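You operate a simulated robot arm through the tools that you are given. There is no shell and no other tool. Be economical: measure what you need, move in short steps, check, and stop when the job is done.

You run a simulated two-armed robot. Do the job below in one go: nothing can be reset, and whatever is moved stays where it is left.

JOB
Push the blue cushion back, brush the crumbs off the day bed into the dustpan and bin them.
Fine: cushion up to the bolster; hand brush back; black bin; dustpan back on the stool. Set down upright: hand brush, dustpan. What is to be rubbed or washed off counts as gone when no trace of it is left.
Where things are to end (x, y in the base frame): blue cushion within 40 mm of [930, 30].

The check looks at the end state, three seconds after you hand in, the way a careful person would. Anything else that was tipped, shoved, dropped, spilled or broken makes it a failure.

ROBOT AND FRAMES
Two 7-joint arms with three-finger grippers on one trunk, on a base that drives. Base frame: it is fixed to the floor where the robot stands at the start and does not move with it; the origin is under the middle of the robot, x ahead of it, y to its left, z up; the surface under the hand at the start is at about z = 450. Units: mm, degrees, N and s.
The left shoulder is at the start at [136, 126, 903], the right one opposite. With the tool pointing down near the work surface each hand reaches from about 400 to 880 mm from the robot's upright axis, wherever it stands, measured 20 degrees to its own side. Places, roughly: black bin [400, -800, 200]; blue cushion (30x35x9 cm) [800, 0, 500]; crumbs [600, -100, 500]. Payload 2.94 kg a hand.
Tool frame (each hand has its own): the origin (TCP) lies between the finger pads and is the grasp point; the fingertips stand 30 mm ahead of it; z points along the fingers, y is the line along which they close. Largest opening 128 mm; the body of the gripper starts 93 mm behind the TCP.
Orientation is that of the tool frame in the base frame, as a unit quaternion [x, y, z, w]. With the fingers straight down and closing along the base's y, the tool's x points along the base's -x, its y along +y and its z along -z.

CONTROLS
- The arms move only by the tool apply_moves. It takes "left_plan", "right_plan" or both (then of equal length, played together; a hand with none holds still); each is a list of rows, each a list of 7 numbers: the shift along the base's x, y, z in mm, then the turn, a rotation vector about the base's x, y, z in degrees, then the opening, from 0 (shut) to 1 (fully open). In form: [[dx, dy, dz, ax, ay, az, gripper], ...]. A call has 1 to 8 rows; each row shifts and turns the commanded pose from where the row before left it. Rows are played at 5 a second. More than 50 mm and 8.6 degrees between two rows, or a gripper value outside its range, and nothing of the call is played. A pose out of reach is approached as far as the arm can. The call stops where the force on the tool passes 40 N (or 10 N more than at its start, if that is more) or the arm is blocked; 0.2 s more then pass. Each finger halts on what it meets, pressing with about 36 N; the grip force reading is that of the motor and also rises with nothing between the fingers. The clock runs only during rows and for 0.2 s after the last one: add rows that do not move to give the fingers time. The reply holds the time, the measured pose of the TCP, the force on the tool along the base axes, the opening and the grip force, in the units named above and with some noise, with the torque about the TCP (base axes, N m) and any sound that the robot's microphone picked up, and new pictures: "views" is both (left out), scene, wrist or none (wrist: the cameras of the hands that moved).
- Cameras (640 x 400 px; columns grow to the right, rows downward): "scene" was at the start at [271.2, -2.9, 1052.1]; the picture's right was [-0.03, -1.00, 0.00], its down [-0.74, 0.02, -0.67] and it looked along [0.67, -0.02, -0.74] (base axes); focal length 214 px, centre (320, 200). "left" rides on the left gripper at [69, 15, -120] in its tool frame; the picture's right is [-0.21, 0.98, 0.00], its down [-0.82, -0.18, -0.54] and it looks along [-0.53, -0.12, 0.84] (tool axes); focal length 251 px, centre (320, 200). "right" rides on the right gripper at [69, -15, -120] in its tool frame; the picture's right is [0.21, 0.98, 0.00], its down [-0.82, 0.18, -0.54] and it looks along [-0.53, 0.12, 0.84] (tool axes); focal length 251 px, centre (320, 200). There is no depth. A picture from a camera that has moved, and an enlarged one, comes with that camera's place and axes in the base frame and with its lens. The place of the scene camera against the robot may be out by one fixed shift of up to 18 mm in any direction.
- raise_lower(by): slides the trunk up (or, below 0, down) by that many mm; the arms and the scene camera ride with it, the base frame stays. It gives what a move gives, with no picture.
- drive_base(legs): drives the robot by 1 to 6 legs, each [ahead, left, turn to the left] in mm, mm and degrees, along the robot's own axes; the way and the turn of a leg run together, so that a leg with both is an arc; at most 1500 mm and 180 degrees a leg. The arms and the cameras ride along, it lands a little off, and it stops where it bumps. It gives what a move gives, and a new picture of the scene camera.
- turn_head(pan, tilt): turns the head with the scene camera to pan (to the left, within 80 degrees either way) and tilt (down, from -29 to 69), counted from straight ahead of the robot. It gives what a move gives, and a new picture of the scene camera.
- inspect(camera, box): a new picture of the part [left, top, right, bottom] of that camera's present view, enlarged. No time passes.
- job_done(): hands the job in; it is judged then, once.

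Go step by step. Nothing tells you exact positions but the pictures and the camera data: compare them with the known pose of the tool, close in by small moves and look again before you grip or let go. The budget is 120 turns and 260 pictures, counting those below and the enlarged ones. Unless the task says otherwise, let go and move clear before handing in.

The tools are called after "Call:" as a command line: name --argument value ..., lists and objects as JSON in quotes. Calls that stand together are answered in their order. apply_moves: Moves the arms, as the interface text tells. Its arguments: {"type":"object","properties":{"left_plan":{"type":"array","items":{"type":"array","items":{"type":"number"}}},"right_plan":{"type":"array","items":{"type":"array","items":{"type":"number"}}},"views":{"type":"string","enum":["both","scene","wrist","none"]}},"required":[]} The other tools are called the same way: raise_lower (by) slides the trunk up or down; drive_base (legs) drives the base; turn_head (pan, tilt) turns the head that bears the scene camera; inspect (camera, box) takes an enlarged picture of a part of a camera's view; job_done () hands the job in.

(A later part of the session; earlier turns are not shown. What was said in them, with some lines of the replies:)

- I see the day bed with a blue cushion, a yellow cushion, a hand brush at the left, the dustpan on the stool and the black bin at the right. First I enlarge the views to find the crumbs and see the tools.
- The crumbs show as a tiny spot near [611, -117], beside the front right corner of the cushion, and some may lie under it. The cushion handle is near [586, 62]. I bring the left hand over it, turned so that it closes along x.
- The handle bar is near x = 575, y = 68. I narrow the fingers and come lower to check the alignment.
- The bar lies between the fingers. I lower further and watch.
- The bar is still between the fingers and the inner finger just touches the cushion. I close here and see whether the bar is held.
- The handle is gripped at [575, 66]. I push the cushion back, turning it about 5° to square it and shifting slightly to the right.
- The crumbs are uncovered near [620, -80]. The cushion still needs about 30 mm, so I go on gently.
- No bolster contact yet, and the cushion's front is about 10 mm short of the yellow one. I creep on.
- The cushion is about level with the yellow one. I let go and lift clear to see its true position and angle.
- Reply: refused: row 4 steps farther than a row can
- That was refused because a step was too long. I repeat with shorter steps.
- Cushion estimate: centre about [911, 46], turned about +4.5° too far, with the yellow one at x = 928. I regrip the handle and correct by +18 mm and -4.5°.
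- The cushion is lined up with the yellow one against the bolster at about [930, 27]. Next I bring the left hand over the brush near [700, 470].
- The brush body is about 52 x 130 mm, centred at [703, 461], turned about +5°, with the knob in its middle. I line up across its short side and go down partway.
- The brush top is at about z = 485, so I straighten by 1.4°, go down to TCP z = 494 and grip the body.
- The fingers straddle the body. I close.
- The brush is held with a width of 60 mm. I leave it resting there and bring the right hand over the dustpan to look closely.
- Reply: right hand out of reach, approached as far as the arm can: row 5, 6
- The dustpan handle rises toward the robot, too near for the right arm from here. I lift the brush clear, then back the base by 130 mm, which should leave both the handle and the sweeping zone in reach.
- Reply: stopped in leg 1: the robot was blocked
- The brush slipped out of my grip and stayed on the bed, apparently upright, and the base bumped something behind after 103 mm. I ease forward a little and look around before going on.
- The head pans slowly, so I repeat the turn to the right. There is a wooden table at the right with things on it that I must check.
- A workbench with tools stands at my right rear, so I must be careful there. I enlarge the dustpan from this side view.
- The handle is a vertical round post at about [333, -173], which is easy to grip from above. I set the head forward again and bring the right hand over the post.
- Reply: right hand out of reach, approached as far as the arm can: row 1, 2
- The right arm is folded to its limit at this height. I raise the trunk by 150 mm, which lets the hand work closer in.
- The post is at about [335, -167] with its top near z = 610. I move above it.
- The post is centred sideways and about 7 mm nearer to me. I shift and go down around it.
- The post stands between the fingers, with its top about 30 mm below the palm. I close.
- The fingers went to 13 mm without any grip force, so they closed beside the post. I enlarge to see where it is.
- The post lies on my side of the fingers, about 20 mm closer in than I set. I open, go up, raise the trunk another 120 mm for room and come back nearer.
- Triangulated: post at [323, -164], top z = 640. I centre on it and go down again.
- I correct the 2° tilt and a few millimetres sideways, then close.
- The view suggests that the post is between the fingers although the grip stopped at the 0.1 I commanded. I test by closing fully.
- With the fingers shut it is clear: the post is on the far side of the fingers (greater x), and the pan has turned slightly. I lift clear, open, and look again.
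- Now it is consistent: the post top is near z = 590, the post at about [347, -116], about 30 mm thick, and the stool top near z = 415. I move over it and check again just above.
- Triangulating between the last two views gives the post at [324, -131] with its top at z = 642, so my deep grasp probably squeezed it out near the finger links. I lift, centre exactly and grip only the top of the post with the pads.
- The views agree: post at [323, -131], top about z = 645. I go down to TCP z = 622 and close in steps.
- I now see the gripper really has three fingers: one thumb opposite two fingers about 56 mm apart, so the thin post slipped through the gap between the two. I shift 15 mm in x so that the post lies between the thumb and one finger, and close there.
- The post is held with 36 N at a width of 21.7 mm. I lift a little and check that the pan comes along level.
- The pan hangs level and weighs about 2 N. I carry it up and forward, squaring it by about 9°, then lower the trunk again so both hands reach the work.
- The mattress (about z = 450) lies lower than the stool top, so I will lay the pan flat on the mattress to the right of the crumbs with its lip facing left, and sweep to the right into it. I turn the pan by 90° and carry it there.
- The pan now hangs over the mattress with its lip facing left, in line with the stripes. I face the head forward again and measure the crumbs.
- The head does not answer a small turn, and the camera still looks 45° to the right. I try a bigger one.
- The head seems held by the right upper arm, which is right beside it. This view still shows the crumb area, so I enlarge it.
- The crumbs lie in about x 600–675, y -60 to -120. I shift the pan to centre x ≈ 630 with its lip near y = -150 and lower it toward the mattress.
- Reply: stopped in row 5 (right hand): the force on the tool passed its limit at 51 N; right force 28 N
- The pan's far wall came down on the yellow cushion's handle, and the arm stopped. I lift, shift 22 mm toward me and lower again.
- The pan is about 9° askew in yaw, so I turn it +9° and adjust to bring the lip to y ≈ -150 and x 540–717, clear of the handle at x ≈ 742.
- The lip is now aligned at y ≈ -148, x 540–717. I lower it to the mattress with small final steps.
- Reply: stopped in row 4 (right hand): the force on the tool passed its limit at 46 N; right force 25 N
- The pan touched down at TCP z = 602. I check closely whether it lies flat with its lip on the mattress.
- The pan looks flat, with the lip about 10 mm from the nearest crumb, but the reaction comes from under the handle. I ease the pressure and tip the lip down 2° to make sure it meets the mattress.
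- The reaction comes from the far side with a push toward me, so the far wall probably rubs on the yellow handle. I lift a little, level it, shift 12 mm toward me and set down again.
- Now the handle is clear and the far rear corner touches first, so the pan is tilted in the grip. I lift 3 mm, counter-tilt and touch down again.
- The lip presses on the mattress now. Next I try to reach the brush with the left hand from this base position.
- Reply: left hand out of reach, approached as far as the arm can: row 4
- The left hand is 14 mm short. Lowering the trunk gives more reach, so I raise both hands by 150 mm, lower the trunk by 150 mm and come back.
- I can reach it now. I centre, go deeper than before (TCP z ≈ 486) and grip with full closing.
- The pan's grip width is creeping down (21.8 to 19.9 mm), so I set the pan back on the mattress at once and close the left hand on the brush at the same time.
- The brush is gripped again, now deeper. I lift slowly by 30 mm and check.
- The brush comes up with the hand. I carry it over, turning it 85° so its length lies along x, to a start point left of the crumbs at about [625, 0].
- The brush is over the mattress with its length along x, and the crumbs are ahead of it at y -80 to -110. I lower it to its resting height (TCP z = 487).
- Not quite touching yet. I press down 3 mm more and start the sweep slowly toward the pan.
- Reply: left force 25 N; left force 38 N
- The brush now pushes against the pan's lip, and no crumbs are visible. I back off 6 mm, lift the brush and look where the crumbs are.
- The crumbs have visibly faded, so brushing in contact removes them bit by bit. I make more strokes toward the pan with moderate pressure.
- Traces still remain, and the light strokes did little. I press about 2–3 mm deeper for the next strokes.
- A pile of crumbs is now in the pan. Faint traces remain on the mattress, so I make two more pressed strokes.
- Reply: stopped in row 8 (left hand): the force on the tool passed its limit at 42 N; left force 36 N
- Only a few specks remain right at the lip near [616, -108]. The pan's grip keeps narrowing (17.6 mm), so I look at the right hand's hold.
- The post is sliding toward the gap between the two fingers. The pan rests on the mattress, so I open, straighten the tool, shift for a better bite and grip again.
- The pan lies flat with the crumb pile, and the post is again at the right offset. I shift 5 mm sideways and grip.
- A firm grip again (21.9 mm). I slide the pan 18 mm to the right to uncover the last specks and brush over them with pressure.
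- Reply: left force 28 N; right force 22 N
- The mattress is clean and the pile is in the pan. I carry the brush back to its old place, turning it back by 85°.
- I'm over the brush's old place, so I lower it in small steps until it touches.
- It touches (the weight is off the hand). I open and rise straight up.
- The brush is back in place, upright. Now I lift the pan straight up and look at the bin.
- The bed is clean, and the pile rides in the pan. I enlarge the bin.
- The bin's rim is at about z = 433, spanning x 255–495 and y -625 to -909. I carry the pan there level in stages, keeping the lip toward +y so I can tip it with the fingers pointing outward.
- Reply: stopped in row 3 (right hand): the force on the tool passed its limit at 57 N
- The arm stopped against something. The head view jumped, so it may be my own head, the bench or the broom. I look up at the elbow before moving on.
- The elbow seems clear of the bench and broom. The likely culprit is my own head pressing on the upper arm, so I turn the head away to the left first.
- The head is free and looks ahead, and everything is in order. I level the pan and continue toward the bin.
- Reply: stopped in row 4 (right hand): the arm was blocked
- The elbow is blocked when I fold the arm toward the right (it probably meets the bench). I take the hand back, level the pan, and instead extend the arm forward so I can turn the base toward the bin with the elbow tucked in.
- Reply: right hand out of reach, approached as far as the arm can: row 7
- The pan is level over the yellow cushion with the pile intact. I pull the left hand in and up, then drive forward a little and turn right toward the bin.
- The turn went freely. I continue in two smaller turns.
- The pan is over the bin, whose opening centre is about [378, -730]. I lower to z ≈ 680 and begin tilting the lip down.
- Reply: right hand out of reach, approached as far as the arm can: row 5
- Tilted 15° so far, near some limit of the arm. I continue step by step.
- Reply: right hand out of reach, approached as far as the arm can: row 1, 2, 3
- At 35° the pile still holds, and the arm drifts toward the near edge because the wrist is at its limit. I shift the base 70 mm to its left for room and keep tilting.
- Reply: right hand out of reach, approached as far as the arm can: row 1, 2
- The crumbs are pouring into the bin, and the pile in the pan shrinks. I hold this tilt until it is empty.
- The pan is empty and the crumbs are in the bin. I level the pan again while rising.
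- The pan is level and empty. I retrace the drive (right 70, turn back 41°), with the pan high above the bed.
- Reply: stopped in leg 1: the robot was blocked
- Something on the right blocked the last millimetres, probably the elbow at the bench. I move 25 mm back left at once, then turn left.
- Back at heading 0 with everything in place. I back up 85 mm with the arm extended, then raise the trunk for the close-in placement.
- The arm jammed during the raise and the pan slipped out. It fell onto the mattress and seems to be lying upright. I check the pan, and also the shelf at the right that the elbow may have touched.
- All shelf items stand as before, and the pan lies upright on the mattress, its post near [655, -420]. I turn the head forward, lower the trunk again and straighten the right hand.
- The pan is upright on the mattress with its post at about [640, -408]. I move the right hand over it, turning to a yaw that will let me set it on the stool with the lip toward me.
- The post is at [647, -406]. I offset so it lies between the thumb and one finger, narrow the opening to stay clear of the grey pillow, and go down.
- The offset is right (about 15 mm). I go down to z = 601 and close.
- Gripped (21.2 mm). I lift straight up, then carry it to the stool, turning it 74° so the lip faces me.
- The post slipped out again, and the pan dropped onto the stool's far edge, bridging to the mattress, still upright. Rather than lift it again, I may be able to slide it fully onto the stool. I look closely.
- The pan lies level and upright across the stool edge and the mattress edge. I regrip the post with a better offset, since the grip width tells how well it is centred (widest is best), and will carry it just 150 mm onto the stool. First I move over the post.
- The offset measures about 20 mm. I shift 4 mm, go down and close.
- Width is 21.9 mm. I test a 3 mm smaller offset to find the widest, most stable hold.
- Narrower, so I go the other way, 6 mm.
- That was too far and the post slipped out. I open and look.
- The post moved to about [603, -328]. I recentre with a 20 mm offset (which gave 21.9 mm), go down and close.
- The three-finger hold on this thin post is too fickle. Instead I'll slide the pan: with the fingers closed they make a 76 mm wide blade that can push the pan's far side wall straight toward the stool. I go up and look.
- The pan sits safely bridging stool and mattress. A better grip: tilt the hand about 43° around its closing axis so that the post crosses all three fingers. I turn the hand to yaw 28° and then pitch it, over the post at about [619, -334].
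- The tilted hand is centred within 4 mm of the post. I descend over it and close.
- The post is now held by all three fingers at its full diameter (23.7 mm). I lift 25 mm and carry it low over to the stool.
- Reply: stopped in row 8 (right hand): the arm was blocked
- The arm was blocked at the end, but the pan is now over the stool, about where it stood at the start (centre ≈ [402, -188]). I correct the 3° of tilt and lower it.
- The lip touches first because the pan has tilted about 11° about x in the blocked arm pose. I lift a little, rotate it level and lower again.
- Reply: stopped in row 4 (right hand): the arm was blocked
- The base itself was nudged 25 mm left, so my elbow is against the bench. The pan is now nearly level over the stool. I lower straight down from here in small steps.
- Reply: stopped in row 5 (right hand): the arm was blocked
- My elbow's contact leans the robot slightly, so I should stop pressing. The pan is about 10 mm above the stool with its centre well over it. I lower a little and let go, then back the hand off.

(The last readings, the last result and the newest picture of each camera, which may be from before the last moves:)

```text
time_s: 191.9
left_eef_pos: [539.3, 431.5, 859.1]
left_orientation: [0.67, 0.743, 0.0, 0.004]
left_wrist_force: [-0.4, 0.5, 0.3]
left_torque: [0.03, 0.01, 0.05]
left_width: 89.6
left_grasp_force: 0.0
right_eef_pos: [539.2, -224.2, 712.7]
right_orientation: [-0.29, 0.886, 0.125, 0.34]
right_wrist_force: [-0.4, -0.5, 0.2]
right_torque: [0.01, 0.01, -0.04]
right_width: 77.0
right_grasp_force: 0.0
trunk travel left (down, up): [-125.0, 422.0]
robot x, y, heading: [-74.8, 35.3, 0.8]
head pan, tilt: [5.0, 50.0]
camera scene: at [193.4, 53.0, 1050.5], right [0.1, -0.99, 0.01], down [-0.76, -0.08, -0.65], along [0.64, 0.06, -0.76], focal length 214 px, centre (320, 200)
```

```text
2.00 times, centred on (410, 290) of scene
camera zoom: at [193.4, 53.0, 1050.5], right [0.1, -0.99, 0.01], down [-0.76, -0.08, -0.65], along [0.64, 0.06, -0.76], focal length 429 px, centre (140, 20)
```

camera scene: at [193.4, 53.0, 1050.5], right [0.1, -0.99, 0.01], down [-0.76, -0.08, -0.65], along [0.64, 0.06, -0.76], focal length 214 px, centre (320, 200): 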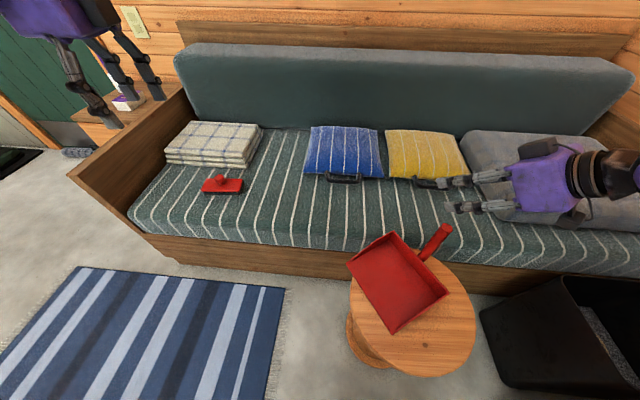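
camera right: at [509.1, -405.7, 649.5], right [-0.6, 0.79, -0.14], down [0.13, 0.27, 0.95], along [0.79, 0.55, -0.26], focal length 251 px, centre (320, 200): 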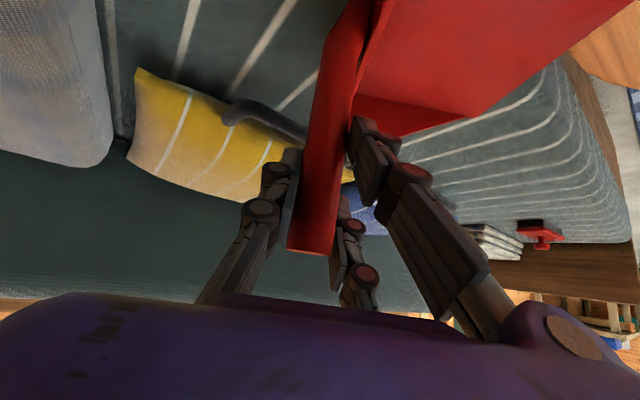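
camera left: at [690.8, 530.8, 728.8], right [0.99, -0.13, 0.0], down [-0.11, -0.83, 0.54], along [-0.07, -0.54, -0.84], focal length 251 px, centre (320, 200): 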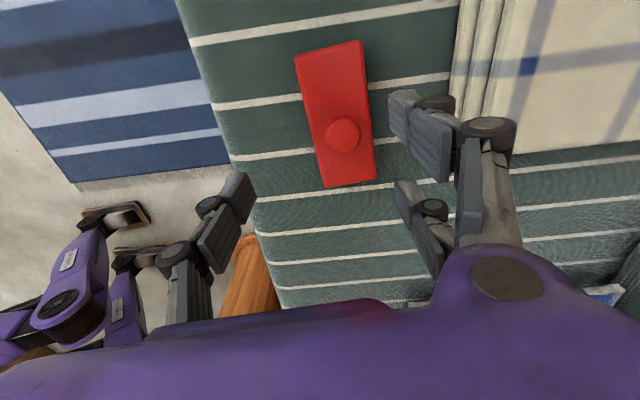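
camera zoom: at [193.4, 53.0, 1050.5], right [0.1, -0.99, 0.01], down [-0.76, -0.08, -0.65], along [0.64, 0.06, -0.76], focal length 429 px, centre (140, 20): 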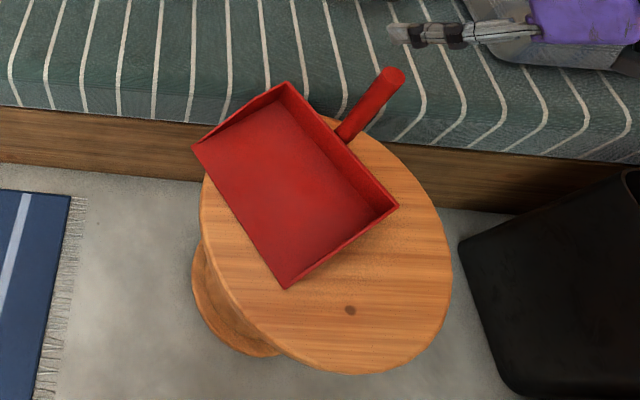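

The pan stands upright on the stool, well supported and clear of the bed. I move the right hand up and forward to take the elbow off the bench, then check the bench, bin and broom.

Call:
apply_moves --right_plan '[[20, 10, 30, 0, 0, 0, 0.6], [25, 10, 30, 0, 0, 0, 0.6], [25, 10, 30, 0, 0, 0, 0.6], [0, 0, 0, 0, 0, 0, 0.6]]' --views "none"

Call:
turn_head --pan -75 --tilt 35

Call:
turn_head --pan -78 --tilt 30

```text
time_s: 192.9
left_eef_pos: [541.8, 428.3, 857.6]
left_orientation: [0.67, 0.742, 0.0, 0.0]
left_wrist_force: [0.6, -0.9, -0.3]
left_torque: [0.0, 0.01, 0.03]
left_width: 89.7
left_grasp_force: 0.0
right_eef_pos: [609.5, -192.4, 796.7]
right_orientation: [-0.284, 0.887, 0.13, 0.34]
right_wrist_force: [0.2, -0.8, 0.2]
right_torque: [0.01, 0.01, 0.0]
right_width: 77.1
right_grasp_force: 0.1
trunk travel left (down, up): [-125.0, 422.0]
robot x, y, heading: [-71.5, 42.2, 0.6]
head pan, tilt: [5.0, 50.0]
```

```text
time_s: 194.4
left_eef_pos: [540.7, 428.8, 856.7]
left_orientation: [0.669, 0.743, 0.0, 0.001]
left_wrist_force: [0.0, -0.3, -0.8]
left_torque: [-0.05, -0.01, 0.01]
left_width: 89.5
left_grasp_force: 0.1
right_eef_pos: [608.4, -191.6, 797.0]
right_orientation: [-0.285, 0.887, 0.131, 0.339]
right_wrist_force: [0.0, -0.7, 0.0]
right_torque: [-0.01, 0.01, 0.02]
right_width: 76.8
right_grasp_force: 0.1
trunk travel left (down, up): [-125.0, 422.0]
robot x, y, heading: [-71.7, 39.1, 0.8]
head pan, tilt: [-75.0, 35.0]
camera scene: at [144.9, -41.3, 1070.6], right [-0.96, -0.27, 0.0], down [-0.16, 0.55, -0.82], along [0.22, -0.79, -0.57], focal length 214 px, centre (320, 200)
```

scene: 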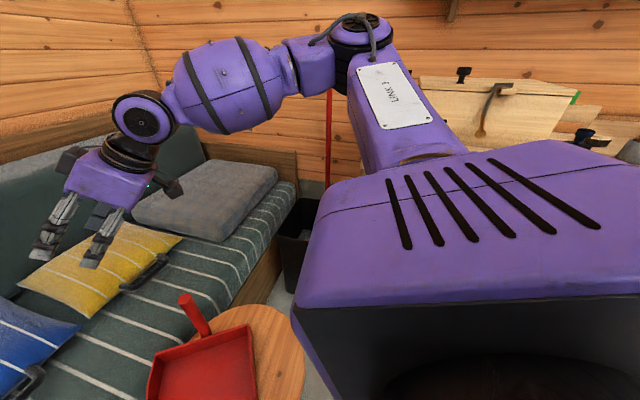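

```text
time_s: 195.1
left_eef_pos: [540.2, 430.3, 857.8]
left_orientation: [0.669, 0.743, 0.0, 0.001]
left_wrist_force: [-1.5, 0.2, -0.6]
left_torque: [0.0, 0.0, 0.02]
left_width: 89.5
left_grasp_force: 0.0
right_eef_pos: [610.5, -191.1, 797.0]
right_orientation: [-0.285, 0.887, 0.13, 0.339]
right_wrist_force: [0.4, -0.3, 0.7]
right_torque: [-0.01, -0.02, 0.01]
right_width: 76.8
right_grasp_force: 0.0
trunk travel left (down, up): [-125.0, 422.0]
robot x, y, heading: [-75.3, 37.9, 0.8]
head pan, tilt: [-78.0, 30.0]
camera scene: at [141.0, -44.8, 1078.4], right [-0.98, -0.22, 0.0], down [-0.11, 0.49, -0.87], along [0.19, -0.84, -0.5], focal length 214 px, centre (320, 200)
```

scene: 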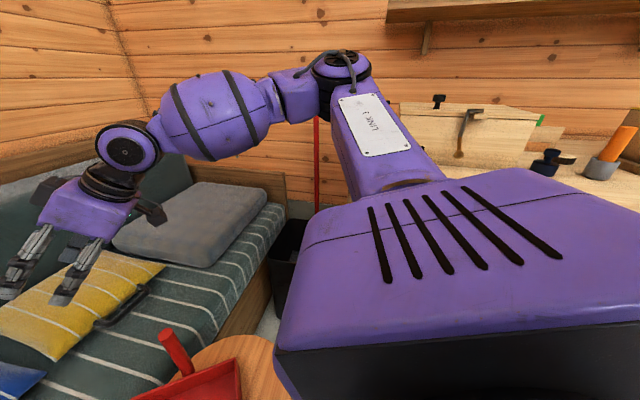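

The bench items, broom and bin stand as before. I turn the head forward for a last check of the bed, brush, cushion and pan.

Call:
turn_head --pan 0 --tilt 55

Call:
inspect --camera "scene" --box '[180, 90, 480, 260]'

Call:
inspect --camera "scene" --box '[320, 170, 480, 340]'

```text
time_s: 196.6
left_eef_pos: [540.1, 430.8, 857.7]
left_orientation: [0.67, 0.742, 0.0, 0.002]
left_wrist_force: [-0.2, 0.8, -0.9]
left_torque: [0.02, -0.01, 0.0]
left_width: 89.6
left_grasp_force: 0.0
right_eef_pos: [609.6, -191.6, 796.3]
right_orientation: [-0.285, 0.887, 0.131, 0.338]
right_wrist_force: [0.2, 0.3, -0.8]
right_torque: [0.0, 0.01, -0.01]
right_width: 76.7
right_grasp_force: 0.0
trunk travel left (down, up): [-125.0, 422.0]
robot x, y, heading: [-70.7, 40.5, 0.6]
head pan, tilt: [0.0, 55.0]
camera scene: at [193.0, 44.3, 1042.4], right [0.01, -1.0, 0.0], down [-0.82, -0.01, -0.57], along [0.57, 0.01, -0.82], focal length 214 px, centre (320, 200)
```

scene: 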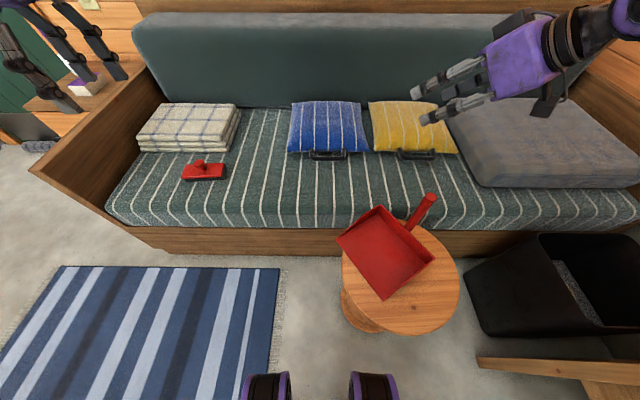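

```text
2.13 times, centred on (330, 175) of scene
camera zoom: at [193.0, 44.3, 1042.4], right [0.01, -1.0, 0.0], down [-0.82, -0.01, -0.57], along [0.57, 0.01, -0.82], focal length 458 px, centre (299, 253)
```

zoom: 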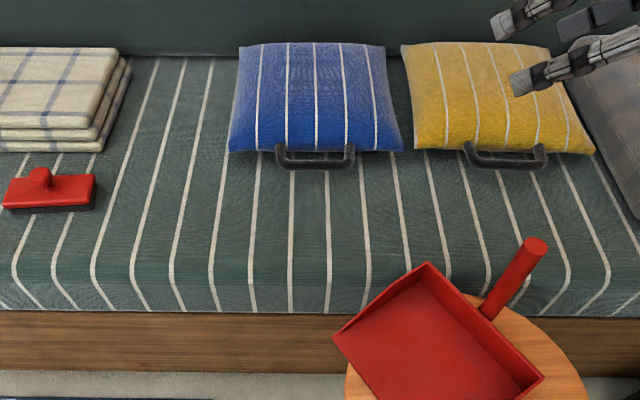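

```text
2.35 times, centred on (400, 255) of scene
camera zoom: at [193.0, 44.3, 1042.4], right [0.01, -1.0, 0.0], down [-0.82, -0.01, -0.57], along [0.57, 0.01, -0.82], focal length 505 px, centre (132, 71)
5 turns are left
```

zoom: 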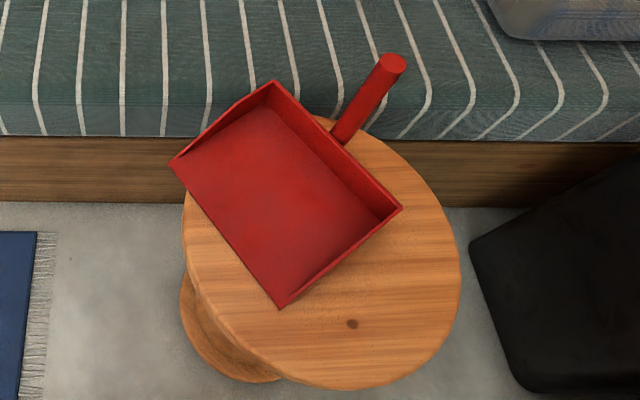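

The blue cushion is against the bolster, the bed is clean, the brush and dustpan stand upright in their places, the crumbs are in the bin, and both hands are clear. I hand in.

Call:
job_done

```text
The job is handed in.
```

I handed the job in. The cushion is up to the bolster at about [930, 27], inside the 40 mm limit. No crumbs show on the day bed; they are in the black bin. The brush is back in its place and the dustpan is upright on the stool.

- **Dustpan position:** it sits off-centre, overhanging the stool's far edge on the bed side. The far edge was overhung at the start too.
- **Drops on the way back:** after I had emptied it, the dustpan slipped out of the right hand twice. It fell once onto the mattress and once across the edges of the stool and bed. It landed upright both times.
- **Bumps:** the robot or its right arm was blocked several times on the bench side, and the bench leaned the robot slightly near the end. In my last look, the broom, the bin and the bench things I could see looked as before. I saw the shelf things upright earlier and did not look at them again at the end.
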